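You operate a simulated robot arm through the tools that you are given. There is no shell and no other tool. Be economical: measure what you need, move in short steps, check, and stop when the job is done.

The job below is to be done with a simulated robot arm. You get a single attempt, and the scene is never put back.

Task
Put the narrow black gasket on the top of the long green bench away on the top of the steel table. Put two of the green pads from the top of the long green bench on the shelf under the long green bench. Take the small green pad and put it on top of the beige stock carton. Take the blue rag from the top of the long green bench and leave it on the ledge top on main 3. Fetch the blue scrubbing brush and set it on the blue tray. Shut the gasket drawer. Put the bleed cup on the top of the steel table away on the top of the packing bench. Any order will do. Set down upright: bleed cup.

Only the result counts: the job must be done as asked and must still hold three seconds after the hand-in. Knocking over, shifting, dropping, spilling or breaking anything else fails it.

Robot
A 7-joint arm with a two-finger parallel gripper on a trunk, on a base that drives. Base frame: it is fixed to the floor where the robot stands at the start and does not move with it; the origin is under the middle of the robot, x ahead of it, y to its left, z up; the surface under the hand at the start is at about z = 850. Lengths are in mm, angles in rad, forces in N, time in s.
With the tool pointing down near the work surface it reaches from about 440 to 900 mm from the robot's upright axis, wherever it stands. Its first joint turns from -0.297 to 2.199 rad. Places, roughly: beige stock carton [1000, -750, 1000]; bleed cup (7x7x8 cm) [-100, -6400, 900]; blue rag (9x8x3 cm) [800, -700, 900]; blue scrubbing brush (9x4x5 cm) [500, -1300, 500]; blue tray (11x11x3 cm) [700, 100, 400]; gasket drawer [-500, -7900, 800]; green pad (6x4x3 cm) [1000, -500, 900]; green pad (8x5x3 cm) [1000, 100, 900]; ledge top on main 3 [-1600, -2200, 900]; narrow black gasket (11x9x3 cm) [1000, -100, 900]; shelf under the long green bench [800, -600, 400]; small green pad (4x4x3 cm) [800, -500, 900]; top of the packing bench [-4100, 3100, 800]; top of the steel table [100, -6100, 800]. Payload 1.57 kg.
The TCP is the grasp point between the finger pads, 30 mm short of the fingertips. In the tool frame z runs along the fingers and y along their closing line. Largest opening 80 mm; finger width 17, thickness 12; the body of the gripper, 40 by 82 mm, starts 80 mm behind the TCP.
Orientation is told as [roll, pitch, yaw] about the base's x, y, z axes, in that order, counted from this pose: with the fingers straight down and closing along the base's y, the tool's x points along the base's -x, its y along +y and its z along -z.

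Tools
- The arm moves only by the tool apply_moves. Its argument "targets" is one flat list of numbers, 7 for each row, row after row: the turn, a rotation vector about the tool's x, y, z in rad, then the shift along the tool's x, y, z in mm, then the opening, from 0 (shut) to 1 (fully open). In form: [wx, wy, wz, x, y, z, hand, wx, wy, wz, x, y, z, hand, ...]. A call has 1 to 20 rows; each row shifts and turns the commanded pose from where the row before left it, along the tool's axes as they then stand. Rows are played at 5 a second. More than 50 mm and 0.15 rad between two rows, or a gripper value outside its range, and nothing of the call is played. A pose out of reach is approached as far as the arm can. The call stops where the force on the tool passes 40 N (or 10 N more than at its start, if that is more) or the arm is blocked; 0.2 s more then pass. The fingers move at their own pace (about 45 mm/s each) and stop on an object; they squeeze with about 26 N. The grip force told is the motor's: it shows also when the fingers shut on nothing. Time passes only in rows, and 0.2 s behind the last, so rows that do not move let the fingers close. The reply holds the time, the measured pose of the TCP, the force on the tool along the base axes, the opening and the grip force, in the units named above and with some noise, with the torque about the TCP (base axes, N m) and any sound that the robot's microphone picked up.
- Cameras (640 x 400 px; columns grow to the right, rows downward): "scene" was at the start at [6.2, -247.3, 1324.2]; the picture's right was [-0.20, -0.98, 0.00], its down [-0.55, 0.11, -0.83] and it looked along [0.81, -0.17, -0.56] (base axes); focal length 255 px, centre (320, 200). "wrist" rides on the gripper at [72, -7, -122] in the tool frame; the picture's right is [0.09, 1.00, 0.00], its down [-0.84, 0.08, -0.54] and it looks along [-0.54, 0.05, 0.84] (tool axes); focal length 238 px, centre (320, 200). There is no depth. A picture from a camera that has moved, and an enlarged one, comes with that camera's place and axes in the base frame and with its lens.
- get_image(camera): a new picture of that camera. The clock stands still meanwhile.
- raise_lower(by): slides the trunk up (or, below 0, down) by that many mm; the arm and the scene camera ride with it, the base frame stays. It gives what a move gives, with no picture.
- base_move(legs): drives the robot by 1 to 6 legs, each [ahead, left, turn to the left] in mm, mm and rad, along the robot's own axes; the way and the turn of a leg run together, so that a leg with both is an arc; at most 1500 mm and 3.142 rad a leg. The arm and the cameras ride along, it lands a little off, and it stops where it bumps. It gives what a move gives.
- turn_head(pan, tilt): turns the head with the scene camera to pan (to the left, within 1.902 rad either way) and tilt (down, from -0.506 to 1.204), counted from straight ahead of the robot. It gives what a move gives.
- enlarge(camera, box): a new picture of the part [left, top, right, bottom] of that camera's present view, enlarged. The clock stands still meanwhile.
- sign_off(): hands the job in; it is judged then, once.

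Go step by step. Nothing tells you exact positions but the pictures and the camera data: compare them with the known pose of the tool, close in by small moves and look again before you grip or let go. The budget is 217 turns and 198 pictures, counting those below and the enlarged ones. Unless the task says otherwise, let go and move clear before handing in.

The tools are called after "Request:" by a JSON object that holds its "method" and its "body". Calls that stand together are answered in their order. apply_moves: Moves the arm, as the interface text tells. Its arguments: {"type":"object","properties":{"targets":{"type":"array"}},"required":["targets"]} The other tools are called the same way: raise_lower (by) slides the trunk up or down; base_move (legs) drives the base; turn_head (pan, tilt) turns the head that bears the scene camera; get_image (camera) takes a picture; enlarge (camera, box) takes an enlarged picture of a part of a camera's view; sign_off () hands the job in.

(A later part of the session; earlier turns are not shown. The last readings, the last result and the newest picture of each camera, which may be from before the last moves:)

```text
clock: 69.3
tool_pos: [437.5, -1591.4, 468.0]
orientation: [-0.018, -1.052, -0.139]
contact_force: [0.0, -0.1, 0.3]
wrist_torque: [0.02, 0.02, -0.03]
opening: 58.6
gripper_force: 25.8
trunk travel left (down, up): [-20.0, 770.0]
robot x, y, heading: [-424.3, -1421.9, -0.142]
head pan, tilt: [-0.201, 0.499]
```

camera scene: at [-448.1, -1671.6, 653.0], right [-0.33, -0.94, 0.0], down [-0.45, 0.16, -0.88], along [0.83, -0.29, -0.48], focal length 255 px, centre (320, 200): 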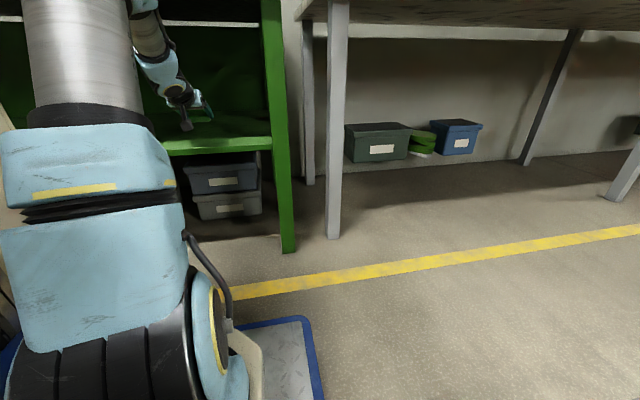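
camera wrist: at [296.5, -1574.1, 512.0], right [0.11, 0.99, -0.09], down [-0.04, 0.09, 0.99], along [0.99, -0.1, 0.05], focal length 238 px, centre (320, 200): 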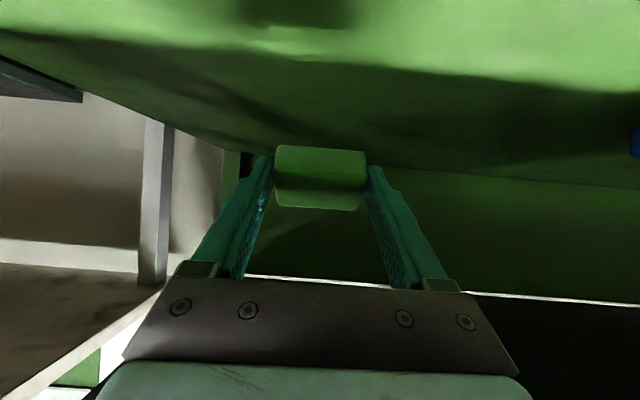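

Request:
{"method": "apply_moves", "body": {"targets": [0, 0, 0, 2.6, 0, 1.5, 0, 0, 0, 0, 1.7, 0, 1, 0]}}

Request:
{"method": "get_image", "body": {"camera": "wrist"}}

```text
clock: 69.9
tool_pos: [437.5, -1590.5, 464.1]
orientation: [-0.019, -1.05, -0.139]
contact_force: [0.2, 0.2, -0.5]
wrist_torque: [0.01, 0.01, 0.0]
opening: 58.6
gripper_force: 26.3
trunk travel left (down, up): [-20.0, 770.0]
robot x, y, heading: [-423.1, -1426.8, -0.144]
head pan, tilt: [-0.201, 0.499]
```

```text
164 pictures are left
camera wrist: at [296.2, -1574.5, 461.7], right [0.11, 0.99, -0.09], down [-0.04, 0.09, 0.99], along [0.99, -0.1, 0.05], focal length 238 px, centre (320, 200)
```

wrist: 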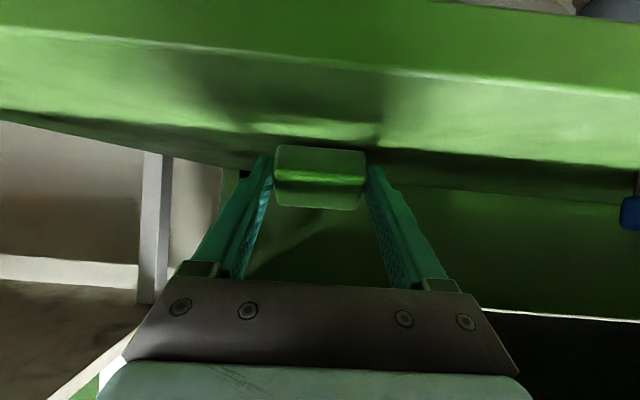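

Not touching yet; continue.

Request:
{"method": "apply_moves", "body": {"targets": [0, 0, 0, 2.6, 0, 1.5, 0, 0, 0, 0, 2.6, 0, 1.5, 0]}}

Request:
{"method": "apply_moves", "body": {"targets": [0, 0, 0, 1.7, 0, 1, 0, 0, 0, 0, 1.7, 0, 1, 0]}}

```text
clock: 70.5
tool_pos: [438.7, -1589.7, 458.6]
orientation: [-0.017, -1.053, -0.138]
contact_force: [-2.2, -0.1, 11.6]
wrist_torque: [0.36, -0.2, 0.09]
opening: 58.6
gripper_force: 26.3
trunk travel left (down, up): [-20.0, 770.0]
robot x, y, heading: [-424.2, -1426.6, -0.138]
head pan, tilt: [-0.201, 0.499]
```

```text
clock: 71.1
tool_pos: [440.2, -1591.6, 456.7]
orientation: [-0.02, -1.058, -0.137]
contact_force: [2.6, 0.1, 29.0]
wrist_torque: [0.08, -0.57, 0.17]
opening: 59.5
gripper_force: 26.2
trunk travel left (down, up): [-20.0, 770.0]
robot x, y, heading: [-421.9, -1422.5, -0.138]
head pan, tilt: [-0.201, 0.499]
```

Touching. Release, wait, and lift the fingers clear.

Request:
{"method": "apply_moves", "body": {"targets": [0, 0, 0, -1.7, 0, -1, 0, 0, 0, 0, 0, 0, 0, 1, 0, 0, 0, 0, 0, 0, 1, 0, 0, 0, 0, 0, 0, 1, 0, 0, 0, -4, 0, -2.5, 1, 0, 0, 0, -8.7, 0, -5, 1, 0, 0, 0, -13, 0, -7.5, 1, 0, 0, 0, -13, 0, -7.5, 1]}}

Request:
{"method": "get_image", "body": {"camera": "wrist"}}

```text
clock: 72.9
tool_pos: [438.4, -1591.1, 499.2]
orientation: [-0.018, -1.051, -0.141]
contact_force: [-0.3, -0.4, -0.3]
wrist_torque: [0.05, -0.01, 0.01]
opening: 80.0
gripper_force: 0.1
trunk travel left (down, up): [-20.0, 770.0]
robot x, y, heading: [-421.4, -1424.7, -0.139]
head pan, tilt: [-0.201, 0.499]
```

```text
163 pictures are left
camera wrist: at [296.3, -1574.7, 498.1], right [0.11, 0.99, -0.09], down [-0.04, 0.09, 0.99], along [0.99, -0.1, 0.05], focal length 238 px, centre (320, 200)
```

wrist: 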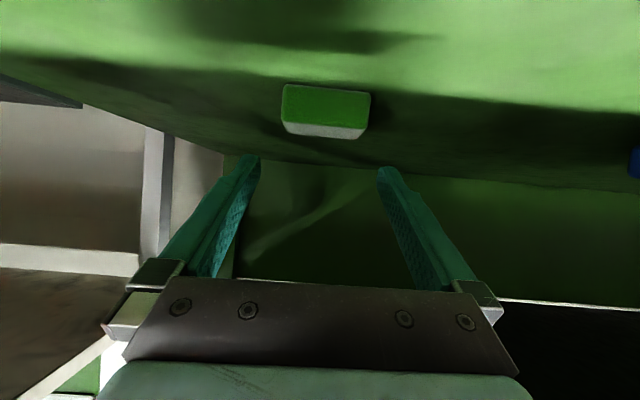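

The pad rests on the shelf. Now back out and shift left to view the brush.

Request:
{"method": "base_move", "body": {"legs": [[-170, 0, 0], [0, 230, 0]]}}

Request:
{"method": "get_image", "body": {"camera": "wrist"}}

Request:
{"method": "get_image", "body": {"camera": "scene"}}

```text
clock: 75.7
tool_pos: [300.1, -1340.1, 499.1]
orientation: [-0.018, -1.049, -0.136]
contact_force: [-0.2, -1.3, 0.1]
wrist_torque: [-0.02, -0.01, -0.01]
opening: 79.9
gripper_force: 0.1
trunk travel left (down, up): [-20.0, 770.0]
robot x, y, heading: [-557.8, -1175.8, -0.135]
head pan, tilt: [-0.201, 0.499]
```

```text
162 pictures are left
camera wrist: at [158.4, -1323.0, 497.8], right [0.11, 0.99, -0.09], down [-0.04, 0.09, 0.99], along [0.99, -0.1, 0.05], focal length 238 px, centre (320, 200)
```

wrist: 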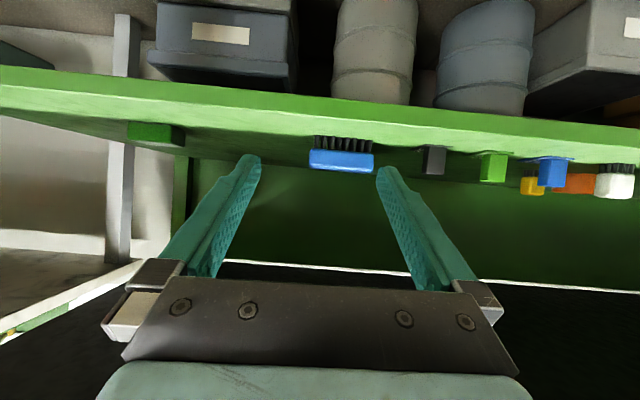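

```text
161 pictures are left
camera scene: at [-585.8, -1421.0, 653.0], right [-0.33, -0.94, 0.0], down [-0.45, 0.16, -0.88], along [0.83, -0.29, -0.48], focal length 255 px, centre (320, 200)
```

scene: 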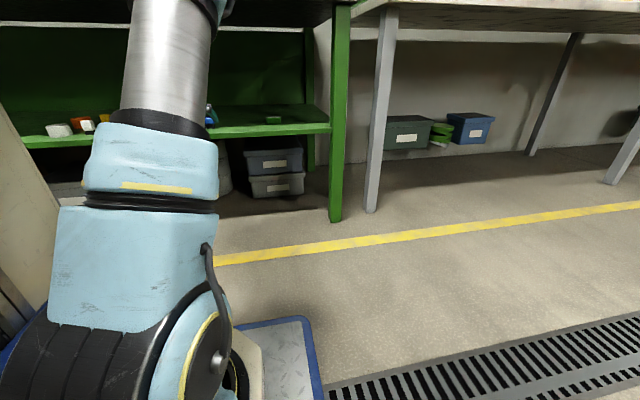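

Brush: ends at y≈-1375 and -1287, front face x≈465, too long to grip crosswise from the front. I'll nudge its right end inward to turn it, so its narrow width faces the gripper. First retract, close the hand and move near.

Request:
{"method": "apply_moves", "body": {"targets": [0, 0, 0, 18, 0, -17, 0, 0, 0, 0, 18, 0, -17, 0, 0, 0, 0, 17, 0, -16, 0, 0, 0, 0, 0, 0, 0, 0]}}

Request:
{"method": "base_move", "body": {"legs": [[180, -5, 0]]}}

Request:
{"method": "get_image", "body": {"camera": "wrist"}}

```text
clock: 76.7
tool_pos: [231.0, -1329.6, 476.9]
orientation: [-0.019, -1.048, -0.137]
contact_force: [0.4, 0.7, -0.9]
wrist_torque: [0.02, 0.03, 0.04]
opening: 0.0
gripper_force: 4.8
trunk travel left (down, up): [-20.0, 770.0]
robot x, y, heading: [-561.2, -1175.6, -0.134]
head pan, tilt: [-0.201, 0.499]
```

```text
clock: 78.2
tool_pos: [407.3, -1360.2, 476.7]
orientation: [-0.018, -1.052, -0.137]
contact_force: [-0.2, 0.5, 0.2]
wrist_torque: [-0.01, 0.01, -0.01]
opening: 0.0
gripper_force: 20.8
trunk travel left (down, up): [-20.0, 770.0]
robot x, y, heading: [-386.9, -1202.3, -0.143]
head pan, tilt: [-0.201, 0.499]
```

```text
160 pictures are left
camera wrist: at [265.1, -1344.4, 475.7], right [0.11, 0.99, -0.09], down [-0.04, 0.09, 0.99], along [0.99, -0.1, 0.05], focal length 238 px, centre (320, 200)
```

wrist: 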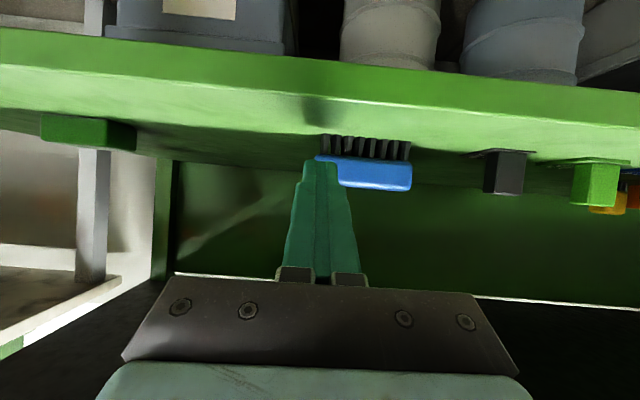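

Shift 8 mm left, then push forward in small steps.

Request:
{"method": "apply_moves", "body": {"targets": [0, 0, 0, 0, 8, 0, 0, 0, 0, 0, -7.5, 0, 13, 0, 0, 0, 0, -7.5, 0, 13, 0, 0, 0, 0, -5, 0, 8.7, 0, 0, 0, 0, -5, 0, 8.7, 0, 0, 0, 0, -5, 0, 8.7, 0, 0, 0, 0, -5, 0, 8.7, 0]}}

Request:
{"method": "get_image", "body": {"camera": "wrist"}}

```text
clock: 79.8
tool_pos: [477.0, -1361.3, 477.0]
orientation: [-0.017, -1.051, -0.14]
contact_force: [-0.1, 0.0, 0.1]
wrist_torque: [-0.01, -0.02, 0.0]
opening: 0.0
gripper_force: 20.8
trunk travel left (down, up): [-20.0, 770.0]
robot x, y, heading: [-383.2, -1207.2, -0.143]
head pan, tilt: [-0.201, 0.499]
```

```text
159 pictures are left
camera wrist: at [335.4, -1346.0, 475.2], right [0.11, 0.99, -0.09], down [-0.04, 0.09, 0.99], along [0.99, -0.1, 0.05], focal length 238 px, centre (320, 200)
```

wrist: 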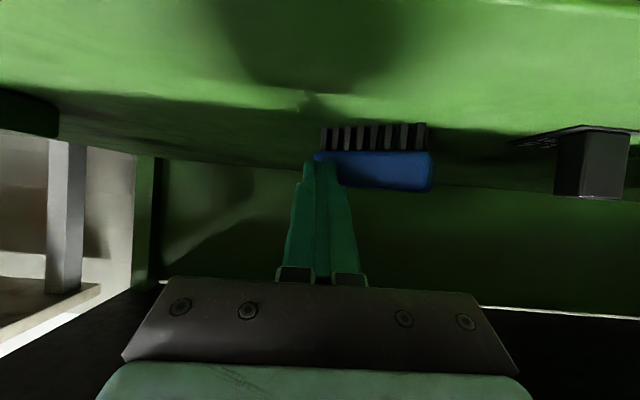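

It's starting to turn. Push further using the base.

Request:
{"method": "base_move", "body": {"legs": [[35, 0, 0]]}}

Request:
{"method": "get_image", "body": {"camera": "wrist"}}

```text
clock: 80.7
tool_pos: [511.9, -1366.3, 477.8]
orientation: [-0.021, -1.052, -0.137]
contact_force: [0.1, -0.2, 0.0]
wrist_torque: [-0.04, 0.03, 0.02]
opening: 0.0
gripper_force: 21.4
trunk travel left (down, up): [-20.0, 770.0]
robot x, y, heading: [-349.8, -1210.6, -0.143]
head pan, tilt: [-0.201, 0.499]
```

```text
158 pictures are left
camera wrist: at [369.8, -1350.4, 475.3], right [0.11, 0.99, -0.09], down [-0.04, 0.09, 0.99], along [0.99, -0.1, 0.05], focal length 238 px, centre (320, 200)
```

wrist: 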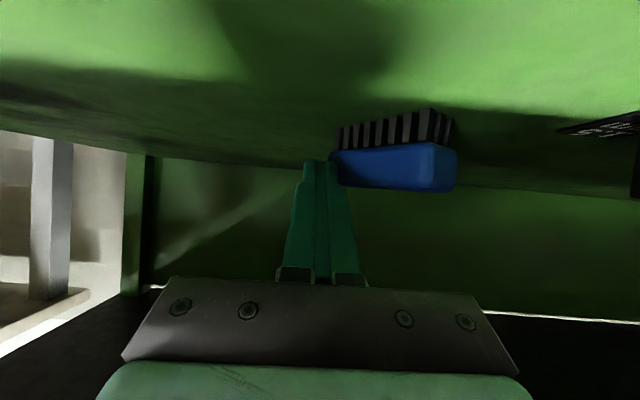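

Roughly 40° turned. Back off slightly, shift left and push again.

Request:
{"method": "apply_moves", "body": {"targets": [0, 0, 0, 10, 0, -17, 0, 0, 0, 0, 0, 14, 0, 0]}}

Request:
{"method": "base_move", "body": {"legs": [[48, 0, 0]]}}

Request:
{"method": "get_image", "body": {"camera": "wrist"}}

```text
clock: 81.3
tool_pos: [493.4, -1349.1, 476.2]
orientation: [-0.019, -1.052, -0.134]
contact_force: [-0.8, -0.6, 0.6]
wrist_torque: [0.03, 0.01, 0.01]
opening: 0.0
gripper_force: 21.7
trunk travel left (down, up): [-20.0, 770.0]
robot x, y, heading: [-347.7, -1211.6, -0.141]
head pan, tilt: [-0.201, 0.499]
```

```text
clock: 82.2
tool_pos: [540.3, -1355.0, 475.9]
orientation: [-0.02, -1.051, -0.135]
contact_force: [0.0, -0.5, -0.2]
wrist_torque: [0.03, 0.0, -0.02]
opening: 0.0
gripper_force: 21.4
trunk travel left (down, up): [-20.0, 770.0]
robot x, y, heading: [-305.4, -1212.6, -0.14]
head pan, tilt: [-0.201, 0.499]
```

```text
157 pictures are left
camera wrist: at [399.8, -1339.3, 474.9], right [0.11, 0.99, -0.09], down [-0.04, 0.09, 0.99], along [0.99, -0.1, 0.05], focal length 238 px, centre (320, 200)
```

wrist: 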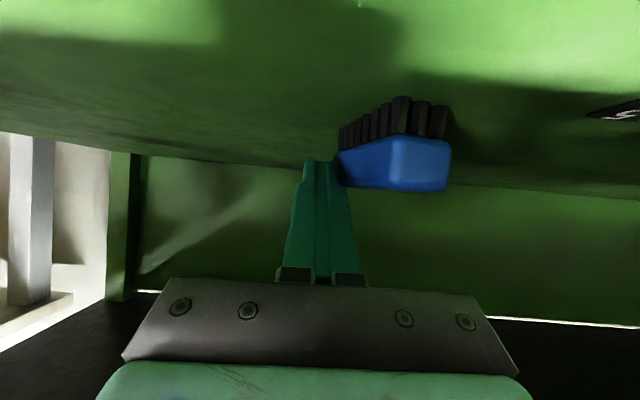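

About 60°. One more nudge.

Request:
{"method": "apply_moves", "body": {"targets": [0, 0, 0, 10, 0, -17, 0, 0, 0, 0, 0, 13, 0, 0]}}

Request:
{"method": "base_move", "body": {"legs": [[45, 0, 0]]}}

Request:
{"method": "get_image", "body": {"camera": "wrist"}}

```text
clock: 82.8
tool_pos: [525.7, -1339.3, 478.3]
orientation: [-0.019, -1.05, -0.136]
contact_force: [-0.4, 1.0, 0.3]
wrist_torque: [0.03, 0.02, -0.02]
opening: 0.0
gripper_force: 21.2
trunk travel left (down, up): [-20.0, 770.0]
robot x, y, heading: [-301.6, -1213.1, -0.139]
head pan, tilt: [-0.201, 0.499]
```

```text
clock: 83.7
tool_pos: [569.3, -1344.7, 476.8]
orientation: [-0.02, -1.051, -0.136]
contact_force: [0.3, -0.1, 0.1]
wrist_torque: [0.01, 0.04, 0.02]
opening: 0.3
gripper_force: 21.3
trunk travel left (down, up): [-20.0, 770.0]
robot x, y, heading: [-258.4, -1224.3, -0.137]
head pan, tilt: [-0.201, 0.499]
```

```text
156 pictures are left
camera wrist: at [428.0, -1329.2, 475.2], right [0.11, 0.99, -0.09], down [-0.04, 0.09, 0.99], along [0.99, -0.1, 0.05], focal length 238 px, centre (320, 200)
```

wrist: 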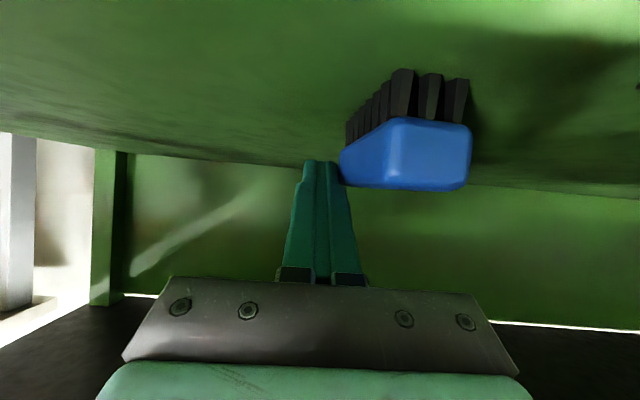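

The brush is nearly end-on now (axis ≈ -0.29 rad). Back out, yaw the hand to match, open and line up.

Request:
{"method": "base_move", "body": {"legs": [[-105, 0, 0], [0, 65, 0]]}}

Request:
{"method": "apply_moves", "body": {"targets": [0.13, 0, 0.075, 0, 0, 0, 1, 0, 0, 0, 0, 0, 0, 1, 0, 0, 0, 0, 0, 0, 1]}}

Request:
{"method": "get_image", "body": {"camera": "wrist"}}

```text
clock: 85.4
tool_pos: [474.4, -1267.5, 476.0]
orientation: [-0.019, -1.051, -0.14]
contact_force: [0.1, -0.3, 0.9]
wrist_torque: [-0.01, 0.01, 0.0]
opening: 0.2
gripper_force: 21.4
trunk travel left (down, up): [-20.0, 770.0]
robot x, y, heading: [-350.8, -1144.0, -0.138]
head pan, tilt: [-0.201, 0.499]
```

```text
clock: 86.2
tool_pos: [475.5, -1267.7, 475.1]
orientation: [-0.018, -1.052, -0.29]
contact_force: [0.1, -0.4, 0.0]
wrist_torque: [0.0, 0.0, -0.01]
opening: 67.9
gripper_force: 0.0
trunk travel left (down, up): [-20.0, 770.0]
robot x, y, heading: [-357.6, -1145.0, -0.14]
head pan, tilt: [-0.201, 0.499]
```

```text
155 pictures are left
camera wrist: at [337.5, -1231.2, 474.6], right [0.25, 0.96, -0.09], down [-0.03, 0.1, 0.99], along [0.97, -0.25, 0.05], focal length 238 px, centre (320, 200)
```

wrist: 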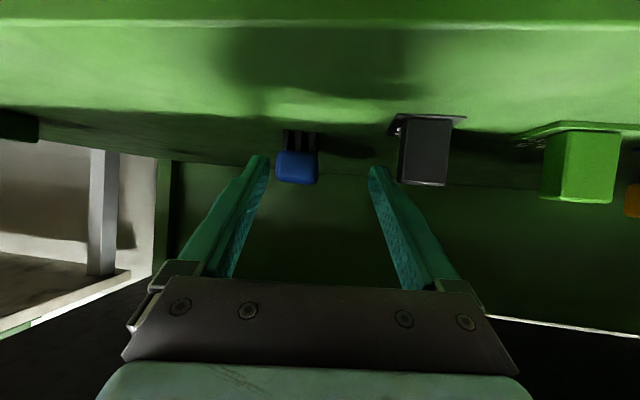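

Aligned to within ~0.05 rad; brush is 23 mm right of the axis. Shift right, lower 10, then drive in half-way.

Request:
{"method": "apply_moves", "body": {"targets": [0, 0, 0, 8.7, -19, 5, 0.85]}}

Request:
{"method": "base_move", "body": {"legs": [[60, -9, 0]]}}

Request:
{"method": "get_image", "body": {"camera": "wrist"}}

```text
clock: 86.6
tool_pos: [468.8, -1286.8, 465.6]
orientation: [-0.016, -1.052, -0.29]
contact_force: [0.2, -0.1, 0.4]
wrist_torque: [0.01, 0.05, 0.06]
opening: 68.2
gripper_force: 0.2
trunk travel left (down, up): [-20.0, 770.0]
robot x, y, heading: [-350.2, -1140.7, -0.142]
head pan, tilt: [-0.201, 0.499]
```

```text
clock: 87.6
tool_pos: [526.7, -1304.7, 465.6]
orientation: [-0.017, -1.052, -0.29]
contact_force: [0.3, -0.8, 0.8]
wrist_torque: [-0.01, 0.01, 0.0]
opening: 68.1
gripper_force: 0.1
trunk travel left (down, up): [-20.0, 770.0]
robot x, y, heading: [-296.9, -1162.7, -0.141]
head pan, tilt: [-0.201, 0.499]
```

```text
154 pictures are left
camera wrist: at [389.5, -1267.1, 464.4], right [0.25, 0.96, -0.09], down [-0.03, 0.1, 0.99], along [0.97, -0.25, 0.05], focal length 238 px, centre (320, 200)
```

wrist: 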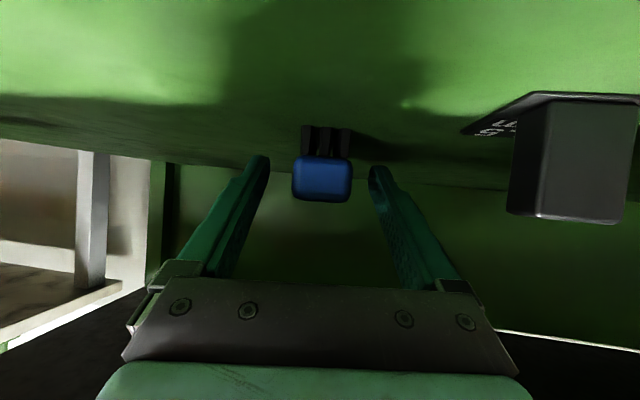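

Centred. Drive in 54 mm and close.

Request:
{"method": "base_move", "body": {"legs": [[53, -8, 0]]}}

Request:
{"method": "apply_moves", "body": {"targets": [0, 0, 0, 0, 0, 0, 0, 0, 0, 0, 0, 0, 0, 0, 0, 0, 0, 0, 0, 0, 0, 0, 0, 0, 0, 0, 0, 0]}}

Request:
{"method": "get_image", "body": {"camera": "wrist"}}

```text
clock: 88.5
tool_pos: [578.0, -1318.8, 465.3]
orientation: [-0.017, -1.052, -0.287]
contact_force: [-0.1, 0.1, -0.4]
wrist_torque: [0.02, -0.01, 0.0]
opening: 67.7
gripper_force: 0.1
trunk travel left (down, up): [-20.0, 770.0]
robot x, y, heading: [-245.6, -1174.3, -0.142]
head pan, tilt: [-0.201, 0.499]
```

```text
clock: 89.5
tool_pos: [577.2, -1318.7, 466.0]
orientation: [-0.018, -1.052, -0.287]
contact_force: [-0.6, -0.6, 0.8]
wrist_torque: [-0.01, -0.03, -0.03]
opening: 33.4
gripper_force: 26.5
trunk travel left (down, up): [-20.0, 770.0]
robot x, y, heading: [-242.0, -1174.8, -0.144]
head pan, tilt: [-0.201, 0.499]
```

```text
153 pictures are left
camera wrist: at [440.2, -1282.0, 464.5], right [0.25, 0.96, -0.09], down [-0.03, 0.1, 0.99], along [0.97, -0.25, 0.05], focal length 238 px, centre (320, 200)
```

wrist: 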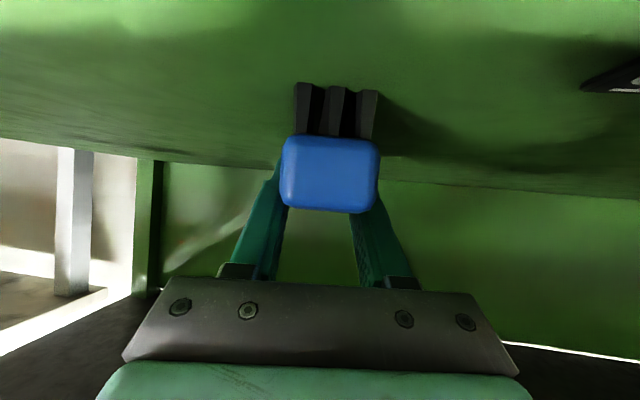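

Gripped (33 mm waist). Lift 60 mm gently and check.

Request:
{"method": "apply_moves", "body": {"targets": [0, 0, 0, -4.3, 0, -2.5, 0, 0, 0, 0, -8.7, 0, -5, 0, 0, 0, 0, -8.7, 0, -5, 0, 0, 0, 0, -8.7, 0, -5, 0, 0, 0, 0, -8.7, 0, -5, 0, 0, 0, 0, -8.7, 0, -5, 0]}}

Request:
{"method": "get_image", "body": {"camera": "wrist"}}

```text
clock: 91.0
tool_pos: [577.7, -1317.3, 520.3]
orientation: [-0.017, -1.054, -0.288]
contact_force: [0.0, 0.1, 0.3]
wrist_torque: [0.0, -0.01, 0.0]
opening: 33.4
gripper_force: 25.8
trunk travel left (down, up): [-20.0, 770.0]
robot x, y, heading: [-240.3, -1178.9, -0.142]
head pan, tilt: [-0.201, 0.499]
```

```text
152 pictures are left
camera wrist: at [440.3, -1281.3, 518.9], right [0.25, 0.96, -0.09], down [-0.03, 0.1, 0.99], along [0.97, -0.25, 0.05], focal length 238 px, centre (320, 200)
```

wrist: 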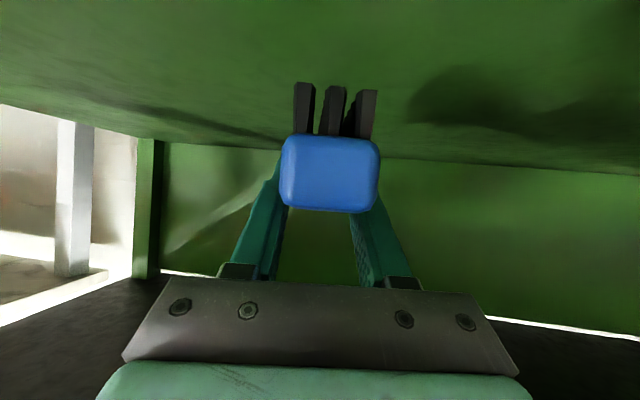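

Held well. Back out and drive left towards the tray, stopping short to look.

Request:
{"method": "base_move", "body": {"legs": [[-290, 0, 0], [0, 1200, 0]]}}

Request:
{"method": "get_image", "body": {"camera": "wrist"}}

Request:
{"method": "turn_head", "body": {"pan": 1.9, "tilt": 0.5}}

Request:
{"method": "get_image", "body": {"camera": "scene"}}

```text
clock: 98.7
tool_pos: [466.4, -82.2, 521.2]
orientation: [-0.017, -1.051, -0.302]
contact_force: [-0.9, 1.4, -0.8]
wrist_torque: [0.03, -0.04, -0.02]
opening: 33.5
gripper_force: 26.1
trunk travel left (down, up): [-20.0, 770.0]
robot x, y, heading: [-351.9, 68.2, -0.153]
head pan, tilt: [-0.201, 0.499]
```

```text
151 pictures are left
camera wrist: at [329.5, -44.6, 518.9], right [0.27, 0.96, -0.09], down [-0.03, 0.1, 0.99], along [0.96, -0.26, 0.05], focal length 238 px, centre (320, 200)
```

wrist: 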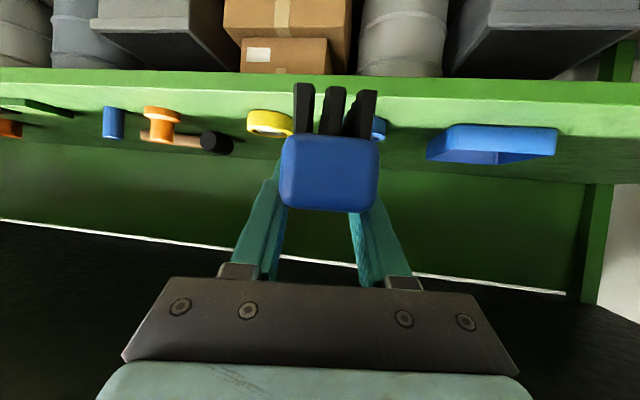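

```text
clock: 100.7
tool_pos: [466.3, -83.7, 521.1]
orientation: [-0.016, -1.053, -0.301]
contact_force: [-0.7, -0.1, -1.0]
wrist_torque: [-0.03, -0.01, 0.0]
opening: 33.2
gripper_force: 25.9
trunk travel left (down, up): [-20.0, 770.0]
robot x, y, heading: [-351.8, 70.0, -0.151]
head pan, tilt: [1.901, 0.499]
```

```text
150 pictures are left
camera scene: at [-483.3, -55.6, 653.0], right [0.98, 0.18, 0.0], down [0.08, -0.47, -0.88], along [-0.15, 0.86, -0.48], focal length 255 px, centre (320, 200)
```

scene: 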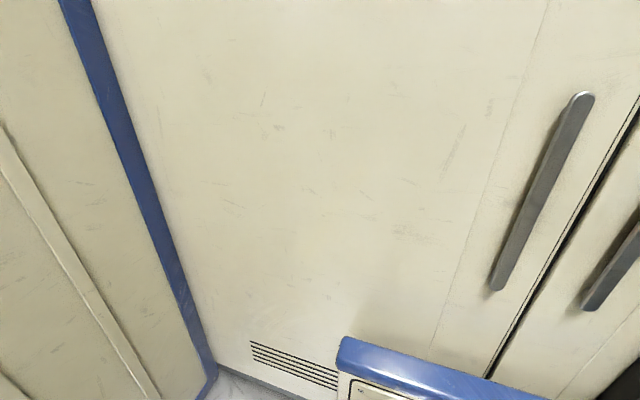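

The tray is ahead-left near [705,92], open side up. Move left 200 and straighten the hand to the bench direction.

Request:
{"method": "base_move", "body": {"legs": [[-20, 0, 0.01], [0, 205, 0]]}}

Request:
{"method": "apply_moves", "body": {"targets": [-0.065, 0, -0.037, 0, 0, 0, 0, -0.065, 0, -0.037, 0, 0, 0, 0]}}

Request:
{"method": "get_image", "body": {"camera": "wrist"}}

```text
clock: 102.7
tool_pos: [477.3, 130.3, 522.0]
orientation: [-0.017, -1.053, -0.297]
contact_force: [-0.1, -0.3, -0.8]
wrist_torque: [0.0, 0.03, -0.01]
opening: 33.5
gripper_force: 26.0
trunk travel left (down, up): [-20.0, 770.0]
robot x, y, heading: [-341.4, 279.2, -0.146]
head pan, tilt: [1.901, 0.499]
```

```text
clock: 103.3
tool_pos: [477.8, 131.0, 520.4]
orientation: [-0.015, -1.05, -0.147]
contact_force: [-0.2, 0.7, -0.9]
wrist_torque: [0.0, -0.03, 0.01]
opening: 33.2
gripper_force: 25.8
trunk travel left (down, up): [-20.0, 770.0]
robot x, y, heading: [-346.0, 277.3, -0.149]
head pan, tilt: [1.901, 0.499]
```

```text
149 pictures are left
camera wrist: at [336.0, 147.5, 519.0], right [0.11, 0.99, -0.09], down [-0.04, 0.09, 0.99], along [0.99, -0.11, 0.05], focal length 238 px, centre (320, 200)
```

wrist: 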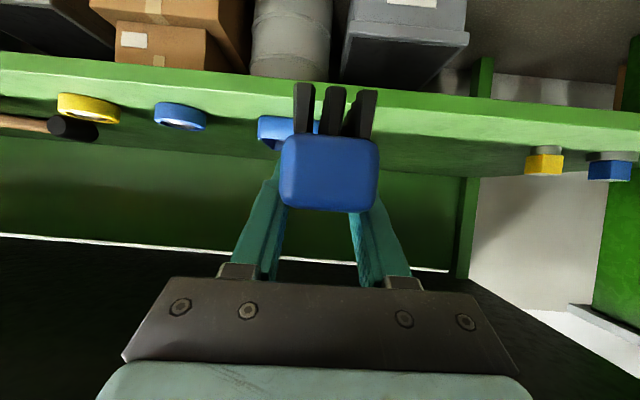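

The brush hides the tray; step 120 mm right for a clear view of it.

Request:
{"method": "base_move", "body": {"legs": [[0, -130, 0]]}}

Request:
{"method": "get_image", "body": {"camera": "wrist"}}

Request:
{"method": "enlarge", "body": {"camera": "wrist", "box": [320, 60, 560, 210]}}

```text
clock: 104.6
tool_pos: [456.8, -1.3, 520.1]
orientation: [-0.014, -1.051, -0.147]
contact_force: [-0.3, -0.3, -0.9]
wrist_torque: [-0.02, -0.02, 0.0]
opening: 33.3
gripper_force: 26.1
trunk travel left (down, up): [-20.0, 770.0]
robot x, y, heading: [-364.7, 146.6, -0.145]
head pan, tilt: [1.901, 0.499]
```

```text
148 pictures are left
camera wrist: at [316.5, 16.4, 519.2], right [0.12, 0.99, -0.09], down [-0.04, 0.09, 0.99], along [0.99, -0.11, 0.05], focal length 238 px, centre (320, 200)
```

wrist: 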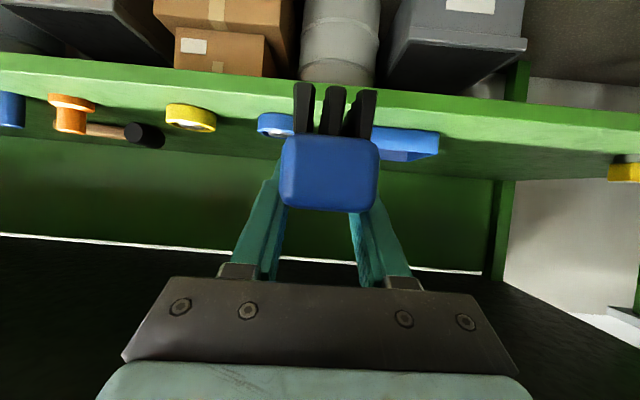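

```text
2.67 times, centred on (440, 135) of wrist
camera zoom: at [316.5, 16.4, 519.2], right [0.12, 0.99, -0.09], down [-0.04, 0.09, 0.99], along [0.99, -0.11, 0.05], focal length 636 px, centre (0, 373)
```

zoom: 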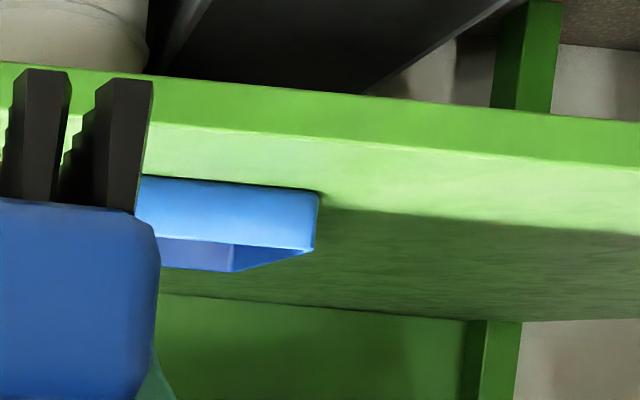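

Tray centre ≈ [722,76], rim z≈455. Brush centre is about at the TCP. Drive over it in two stages.

Request:
{"method": "base_move", "body": {"legs": [[0, 114, 0], [215, 0, 0]]}}

Request:
{"method": "get_image", "body": {"camera": "wrist"}}

Request:
{"method": "turn_head", "body": {"pan": -0.1, "tilt": 0.2}}

Request:
{"method": "get_image", "body": {"camera": "scene"}}

```text
clock: 107.1
tool_pos: [682.9, 82.0, 519.6]
orientation: [-0.014, -1.05, -0.149]
contact_force: [0.4, 0.1, -0.6]
wrist_torque: [-0.01, 0.05, 0.01]
opening: 33.2
gripper_force: 26.4
trunk travel left (down, up): [-20.0, 770.0]
robot x, y, heading: [-136.7, 234.3, -0.145]
head pan, tilt: [1.901, 0.499]
```

```text
146 pictures are left
camera wrist: at [541.6, 100.0, 519.2], right [0.12, 0.99, -0.09], down [-0.04, 0.09, 0.99], along [0.99, -0.11, 0.05], focal length 238 px, centre (320, 200)
```

wrist: 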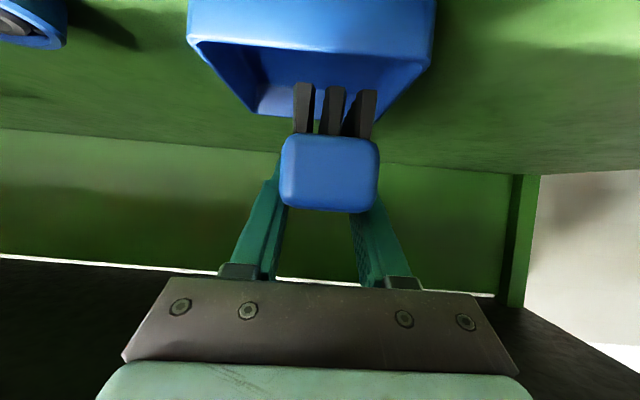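

```text
clock: 109.0
tool_pos: [683.0, 83.1, 520.7]
orientation: [-0.016, -1.051, -0.151]
contact_force: [-0.2, 0.4, -0.5]
wrist_torque: [-0.01, -0.04, 0.0]
opening: 33.4
gripper_force: 26.5
trunk travel left (down, up): [-20.0, 770.0]
robot x, y, heading: [-136.0, 233.8, -0.15]
head pan, tilt: [-0.099, 0.201]
```

```text
145 pictures are left
camera scene: at [-160.4, -4.5, 680.7], right [-0.25, -0.97, 0.0], down [-0.19, 0.05, -0.98], along [0.95, -0.24, -0.2], focal length 255 px, centre (320, 200)
```

scene: 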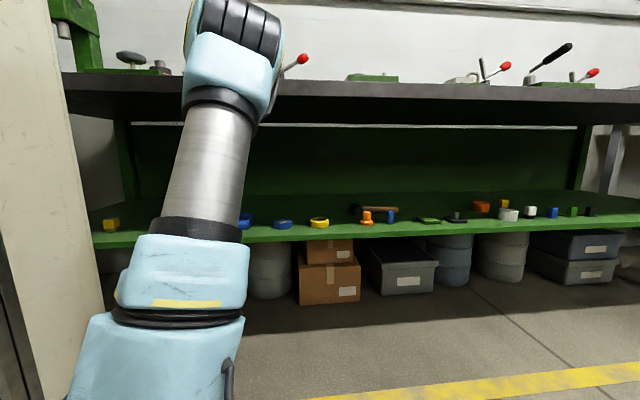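

Brush is above the tray's front part; about 40 mm more forward and a few mm right. Drive 32 mm and lower a little.

Request:
{"method": "base_move", "body": {"legs": [[34, -3, 0]]}}

Request:
{"method": "apply_moves", "body": {"targets": [0, 0, 0, 8.7, 0, 5, 0, 0, 0, 0, 8.7, 0, 5, 0]}}

Request:
{"method": "get_image", "body": {"camera": "wrist"}}

```text
clock: 109.9
tool_pos: [717.3, 76.0, 519.4]
orientation: [-0.016, -1.051, -0.149]
contact_force: [-0.8, 0.8, -0.5]
wrist_torque: [-0.05, 0.0, 0.02]
opening: 33.2
gripper_force: 25.9
trunk travel left (down, up): [-20.0, 770.0]
robot x, y, heading: [-100.7, 221.0, -0.154]
head pan, tilt: [-0.099, 0.201]
```

```text
clock: 110.5
tool_pos: [717.4, 73.6, 500.0]
orientation: [-0.017, -1.05, -0.152]
contact_force: [0.1, -0.7, -1.5]
wrist_torque: [0.02, -0.02, -0.02]
opening: 33.1
gripper_force: 26.3
trunk travel left (down, up): [-20.0, 770.0]
robot x, y, heading: [-105.0, 227.0, -0.151]
head pan, tilt: [-0.099, 0.201]
```

```text
144 pictures are left
camera wrist: at [574.8, 90.9, 499.5], right [0.12, 0.99, -0.09], down [-0.04, 0.09, 0.99], along [0.99, -0.11, 0.05], focal length 238 px, centre (320, 200)
```

wrist: 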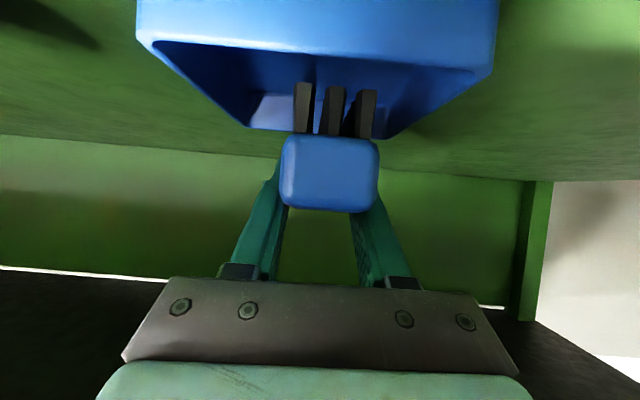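

Nearly centred; forward 10 mm, right 4 mm, lower further.

Request:
{"method": "apply_moves", "body": {"targets": [0, 0, 0, -5, -4, 8.7, 0, 0, 0, 0, 8.7, 0, 5, 0]}}

Request:
{"method": "get_image", "body": {"camera": "wrist"}}

```text
clock: 111.1
tool_pos: [725.7, 68.5, 491.5]
orientation: [-0.014, -1.05, -0.152]
contact_force: [-0.9, -0.2, -0.9]
wrist_torque: [-0.03, -0.01, 0.03]
opening: 33.1
gripper_force: 25.9
trunk travel left (down, up): [-20.0, 770.0]
robot x, y, heading: [-105.2, 226.9, -0.148]
head pan, tilt: [-0.099, 0.201]
```

```text
143 pictures are left
camera wrist: at [583.7, 86.8, 489.5], right [0.12, 0.99, -0.09], down [-0.04, 0.09, 0.99], along [0.99, -0.11, 0.05], focal length 238 px, centre (320, 200)
```

wrist: 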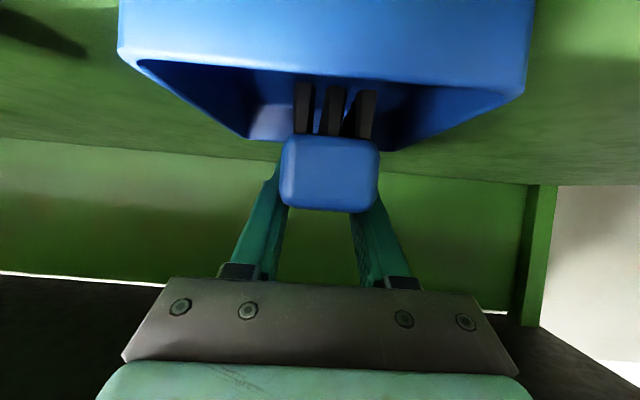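

The bristles are now behind the front wall, so inside the rim. Lower to the tray floor.

Request:
{"method": "apply_moves", "body": {"targets": [0, 0, 0, 6, 0, 3.5, 0, 0, 0, 0, 5.2, 0, 3, 0]}}

Request:
{"method": "apply_moves", "body": {"targets": [0, 0, 0, 2.6, 0, 1.5, 0, 0, 0, 0, 1.7, 0, 1, 0]}}

Request:
{"method": "get_image", "body": {"camera": "wrist"}}

```text
clock: 111.7
tool_pos: [725.4, 68.7, 479.2]
orientation: [-0.019, -1.052, -0.15]
contact_force: [-1.9, -0.1, 4.0]
wrist_torque: [0.14, -0.1, 0.08]
opening: 33.4
gripper_force: 25.7
trunk travel left (down, up): [-20.0, 770.0]
robot x, y, heading: [-106.9, 223.7, -0.153]
head pan, tilt: [-0.099, 0.201]
```

```text
clock: 112.3
tool_pos: [725.2, 67.1, 471.8]
orientation: [-0.014, -1.051, -0.152]
contact_force: [-2.7, 0.8, 3.4]
wrist_torque: [0.12, -0.15, 0.07]
opening: 33.3
gripper_force: 26.4
trunk travel left (down, up): [-20.0, 770.0]
robot x, y, heading: [-102.5, 225.1, -0.149]
head pan, tilt: [-0.099, 0.201]
```

```text
142 pictures are left
camera wrist: at [583.6, 86.0, 470.6], right [0.12, 0.99, -0.09], down [-0.04, 0.09, 0.99], along [0.99, -0.11, 0.05], focal length 238 px, centre (320, 200)
```

wrist: 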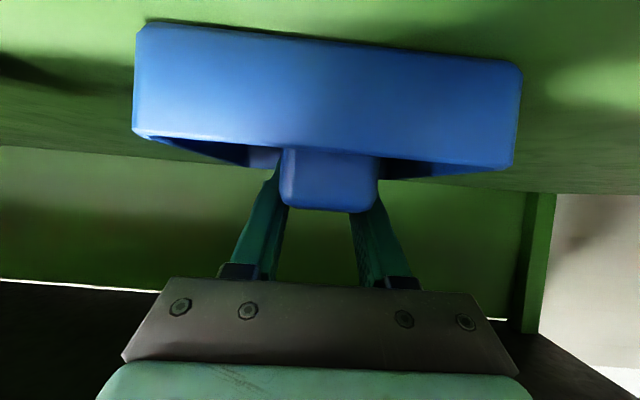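

A slight forward contact: back off 4 mm and finish lowering.

Request:
{"method": "apply_moves", "body": {"targets": [0, 0, 0, 2, 0, -3.5, 0, 0, 0, 0, 1.7, 0, 1, 0]}}

Request:
{"method": "apply_moves", "body": {"targets": [0, 0, 0, 1.7, 0, 1, 0]}}

Request:
{"method": "get_image", "body": {"camera": "wrist"}}

```text
clock: 112.9
tool_pos: [721.8, 69.1, 470.2]
orientation: [-0.014, -1.049, -0.15]
contact_force: [-0.5, 0.0, 1.8]
wrist_torque: [0.06, -0.04, -0.01]
opening: 33.2
gripper_force: 26.2
trunk travel left (down, up): [-20.0, 770.0]
robot x, y, heading: [-104.8, 224.7, -0.155]
head pan, tilt: [-0.099, 0.201]
```

```text
clock: 113.3
tool_pos: [722.5, 67.3, 469.4]
orientation: [-0.016, -1.054, -0.152]
contact_force: [-1.4, 1.3, 9.5]
wrist_torque: [0.17, 0.34, 0.01]
opening: 33.3
gripper_force: 25.6
trunk travel left (down, up): [-20.0, 770.0]
robot x, y, heading: [-103.0, 224.6, -0.153]
head pan, tilt: [-0.099, 0.201]
```

```text
141 pictures are left
camera wrist: at [580.7, 86.0, 468.4], right [0.12, 0.99, -0.09], down [-0.04, 0.09, 0.99], along [0.99, -0.11, 0.05], focal length 238 px, centre (320, 200)
```

wrist: 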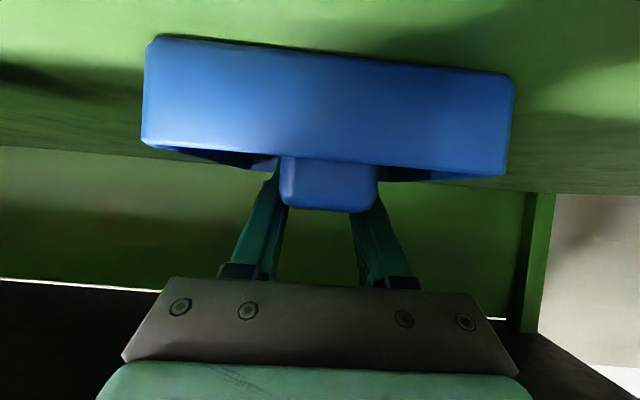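

Bristles on the floor. Open modestly and rise straight up.

Request:
{"method": "apply_moves", "body": {"targets": [0, 0, 0, -0.9, 0, -0.5, 0, 0, 0, 0, 0, 0, 0, 0.6, 0, 0, 0, 0, 0, 0, 0.6, 0, 0, 0, -8.7, 0, -5, 0.6, 0, 0, 0, -13, 0, -7.5, 0.6, 0, 0, 0, -17, 0, -10, 0.6, 0, 0, 0, -17, 0, -10, 0.6]}}

Request:
{"method": "get_image", "body": {"camera": "wrist"}}

```text
clock: 114.9
tool_pos: [720.7, 69.3, 533.2]
orientation: [-0.016, -1.051, -0.151]
contact_force: [-0.1, -0.7, -0.4]
wrist_torque: [0.01, 0.0, -0.01]
opening: 47.9
gripper_force: 0.0
trunk travel left (down, up): [-20.0, 770.0]
robot x, y, heading: [-104.4, 226.2, -0.148]
head pan, tilt: [-0.099, 0.201]
```

```text
140 pictures are left
camera wrist: at [579.6, 86.4, 531.6], right [0.12, 0.99, -0.09], down [-0.04, 0.09, 0.99], along [0.99, -0.11, 0.05], focal length 238 px, centre (320, 200)
```

wrist: 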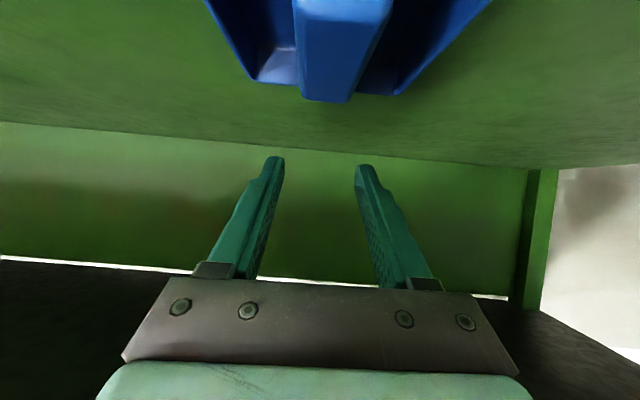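

Brush is in the tray. Back out to see it and clear the bench before raising.

Request:
{"method": "base_move", "body": {"legs": [[-200, 0, 0], [-180, 0, 0]]}}

Request:
{"method": "get_image", "body": {"camera": "wrist"}}

Request:
{"method": "enlarge", "body": {"camera": "wrist", "box": [200, 60, 440, 210]}}

```text
clock: 117.6
tool_pos: [344.2, 127.4, 531.4]
orientation: [-0.017, -1.051, -0.147]
contact_force: [-0.8, -0.5, 0.8]
wrist_torque: [0.02, 0.0, -0.03]
opening: 48.0
gripper_force: 0.0
trunk travel left (down, up): [-20.0, 770.0]
robot x, y, heading: [-481.4, 281.5, -0.148]
head pan, tilt: [-0.099, 0.201]
```

```text
139 pictures are left
camera wrist: at [202.8, 144.7, 531.3], right [0.12, 0.99, -0.09], down [-0.04, 0.09, 0.99], along [0.99, -0.11, 0.05], focal length 238 px, centre (320, 200)
```

wrist: 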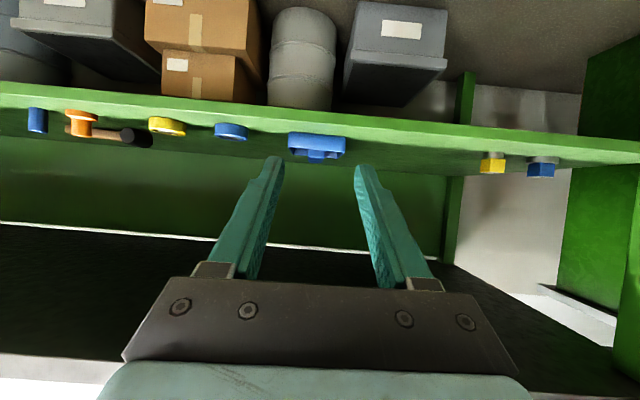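

```text
2.67 times, centred on (320, 135) of wrist
camera zoom: at [202.8, 144.7, 531.3], right [0.12, 0.99, -0.09], down [-0.04, 0.09, 0.99], along [0.99, -0.11, 0.05], focal length 636 px, centre (320, 373)
```

zoom: 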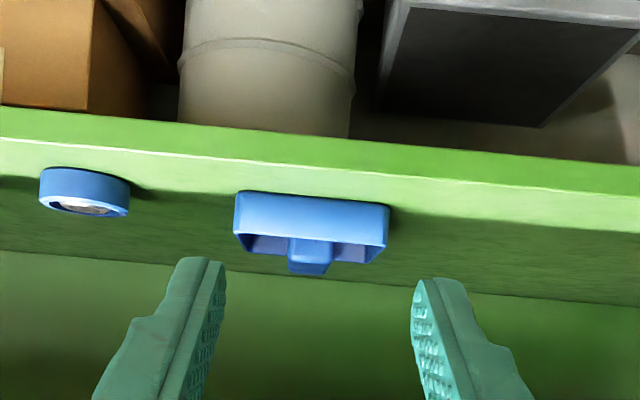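

Brush sits in the tray. Now raise the trunk and bring the hand back to a mostly downward pose for the second pad.

Request:
{"method": "raise_lower", "body": {"by": 660}}

Request:
{"method": "apply_moves", "body": {"targets": [0, 0.13, 0, 0, 0, 0, 1, 0, 0.13, 0, 0, 0, 10, 1, 0, 0.13, 0, 0, 0, 20, 1, 0, 0.13, 0, 0, 0, 20, 1, 0, 0.13, 0, 0, 0, 20, 1, 0, 0.13, 0, 0, 0, 20, 1]}}

Request:
{"method": "turn_head", "body": {"pan": -0.3, "tilt": 0.6}}

Request:
{"method": "get_image", "body": {"camera": "scene"}}

Request:
{"method": "get_image", "body": {"camera": "wrist"}}

```text
refused: 660 is not a number from -400 to 400
```

```text
clock: 119.0
tool_pos: [396.8, 119.4, 460.9]
orientation: [-0.007, -0.267, -0.159]
contact_force: [0.5, -0.3, -0.4]
wrist_torque: [0.0, -0.01, -0.02]
opening: 80.0
gripper_force: 0.1
trunk travel left (down, up): [-20.0, 770.0]
robot x, y, heading: [-478.2, 278.5, -0.145]
head pan, tilt: [-0.099, 0.201]
```

```text
clock: 119.9
tool_pos: [396.3, 118.5, 460.4]
orientation: [-0.008, -0.271, -0.161]
contact_force: [-1.0, 0.0, -0.1]
wrist_torque: [-0.02, 0.0, 0.03]
opening: 80.0
gripper_force: 0.0
trunk travel left (down, up): [-20.0, 770.0]
robot x, y, heading: [-477.7, 281.8, -0.147]
head pan, tilt: [-0.3, 0.6]
```

```text
137 pictures are left
camera scene: at [-514.4, 28.3, 644.0], right [-0.43, -0.9, 0.0], down [-0.51, 0.24, -0.83], along [0.74, -0.36, -0.56], focal length 255 px, centre (320, 200)
```

scene: 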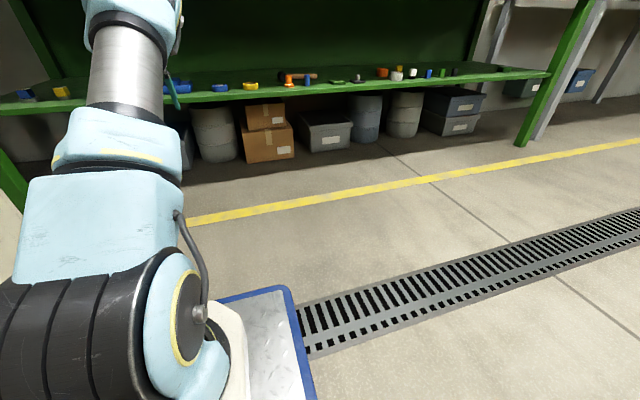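

```text
136 pictures are left
camera wrist: at [294.2, 129.9, 559.5], right [0.07, 1.0, -0.03], down [0.67, -0.02, 0.75], along [0.74, -0.08, -0.67], focal length 238 px, centre (320, 200)
```

wrist: 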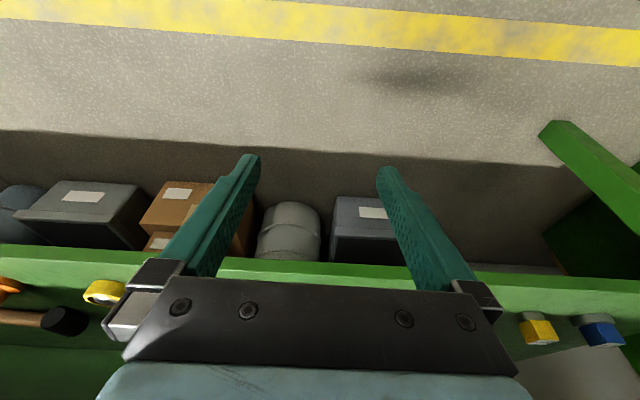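

Raise limit is 400 per call; the hand is clear of the bench edge, so raise in two steps.

Request:
{"method": "raise_lower", "body": {"by": 340}}

Request:
{"method": "raise_lower", "body": {"by": 340}}

Request:
{"method": "get_image", "body": {"camera": "wrist"}}

Request:
{"method": "get_image", "body": {"camera": "scene"}}

```text
clock: 123.2
tool_pos: [396.3, 119.3, 801.0]
orientation: [-0.008, -0.272, -0.161]
contact_force: [-0.6, 0.4, -0.7]
wrist_torque: [0.03, 0.01, -0.01]
opening: 79.8
gripper_force: 0.0
trunk travel left (down, up): [-360.0, 430.0]
robot x, y, heading: [-479.6, 282.9, -0.152]
head pan, tilt: [-0.3, 0.6]
```

```text
clock: 126.5
tool_pos: [396.7, 118.1, 1140.1]
orientation: [-0.009, -0.269, -0.16]
contact_force: [0.8, 0.0, 1.2]
wrist_torque: [-0.01, 0.0, 0.01]
opening: 79.9
gripper_force: 0.1
trunk travel left (down, up): [-700.0, 90.0]
robot x, y, heading: [-478.7, 282.1, -0.148]
head pan, tilt: [-0.3, 0.6]
```

```text
135 pictures are left
camera wrist: at [294.3, 129.9, 1239.4], right [0.07, 1.0, -0.03], down [0.67, -0.02, 0.75], along [0.74, -0.08, -0.67], focal length 238 px, centre (320, 200)
```

wrist: 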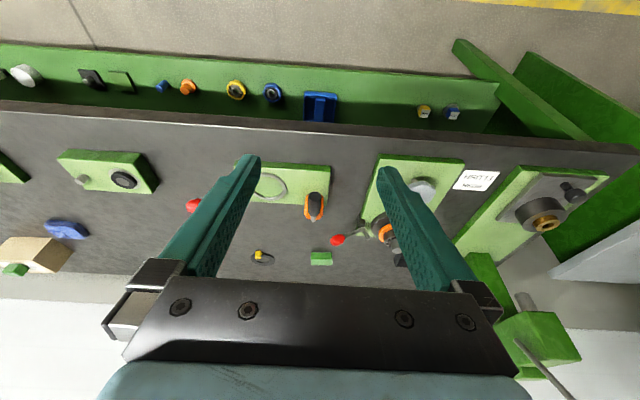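

```text
134 pictures are left
camera scene: at [-514.4, 28.3, 1323.9], right [-0.43, -0.9, 0.0], down [-0.51, 0.24, -0.83], along [0.74, -0.36, -0.56], focal length 255 px, centre (320, 200)
```

scene: 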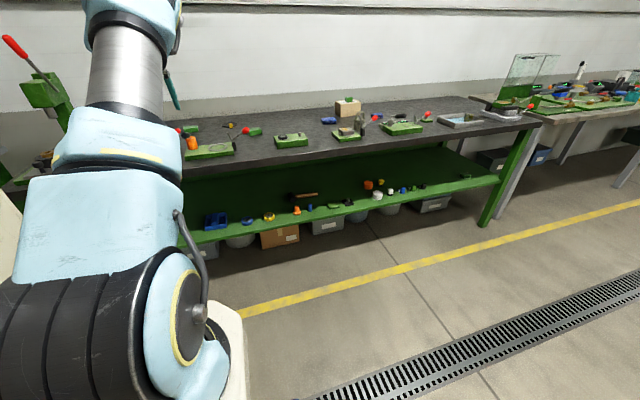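

Pad at ~[965,70], gasket ~[1003,-133]. Drive ahead 600 with the hand high.

Request:
{"method": "base_move", "body": {"legs": [[300, 0, 0], [290, 0, 0]]}}

Request:
{"method": "get_image", "body": {"camera": "wrist"}}

```text
clock: 130.2
tool_pos: [980.9, 32.2, 1141.6]
orientation: [-0.008, -0.272, -0.16]
contact_force: [-0.2, -0.5, -0.7]
wrist_torque: [-0.01, 0.0, 0.01]
opening: 80.0
gripper_force: 0.0
trunk travel left (down, up): [-700.0, 90.0]
robot x, y, heading: [103.1, 194.0, -0.15]
head pan, tilt: [-0.3, 0.6]
```

```text
133 pictures are left
camera wrist: at [878.1, 43.8, 1239.4], right [0.07, 1.0, -0.03], down [0.67, -0.02, 0.75], along [0.74, -0.08, -0.67], focal length 238 px, centre (320, 200)
```

wrist: 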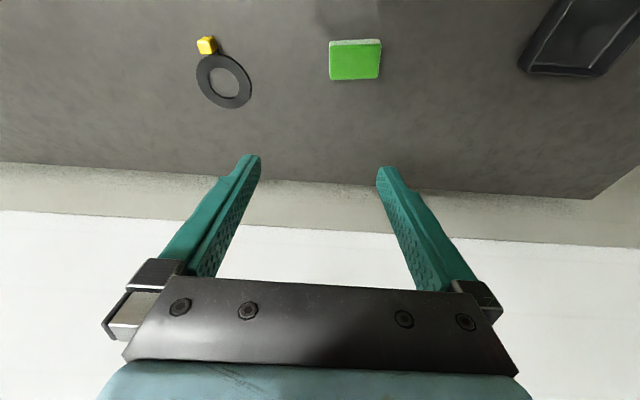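

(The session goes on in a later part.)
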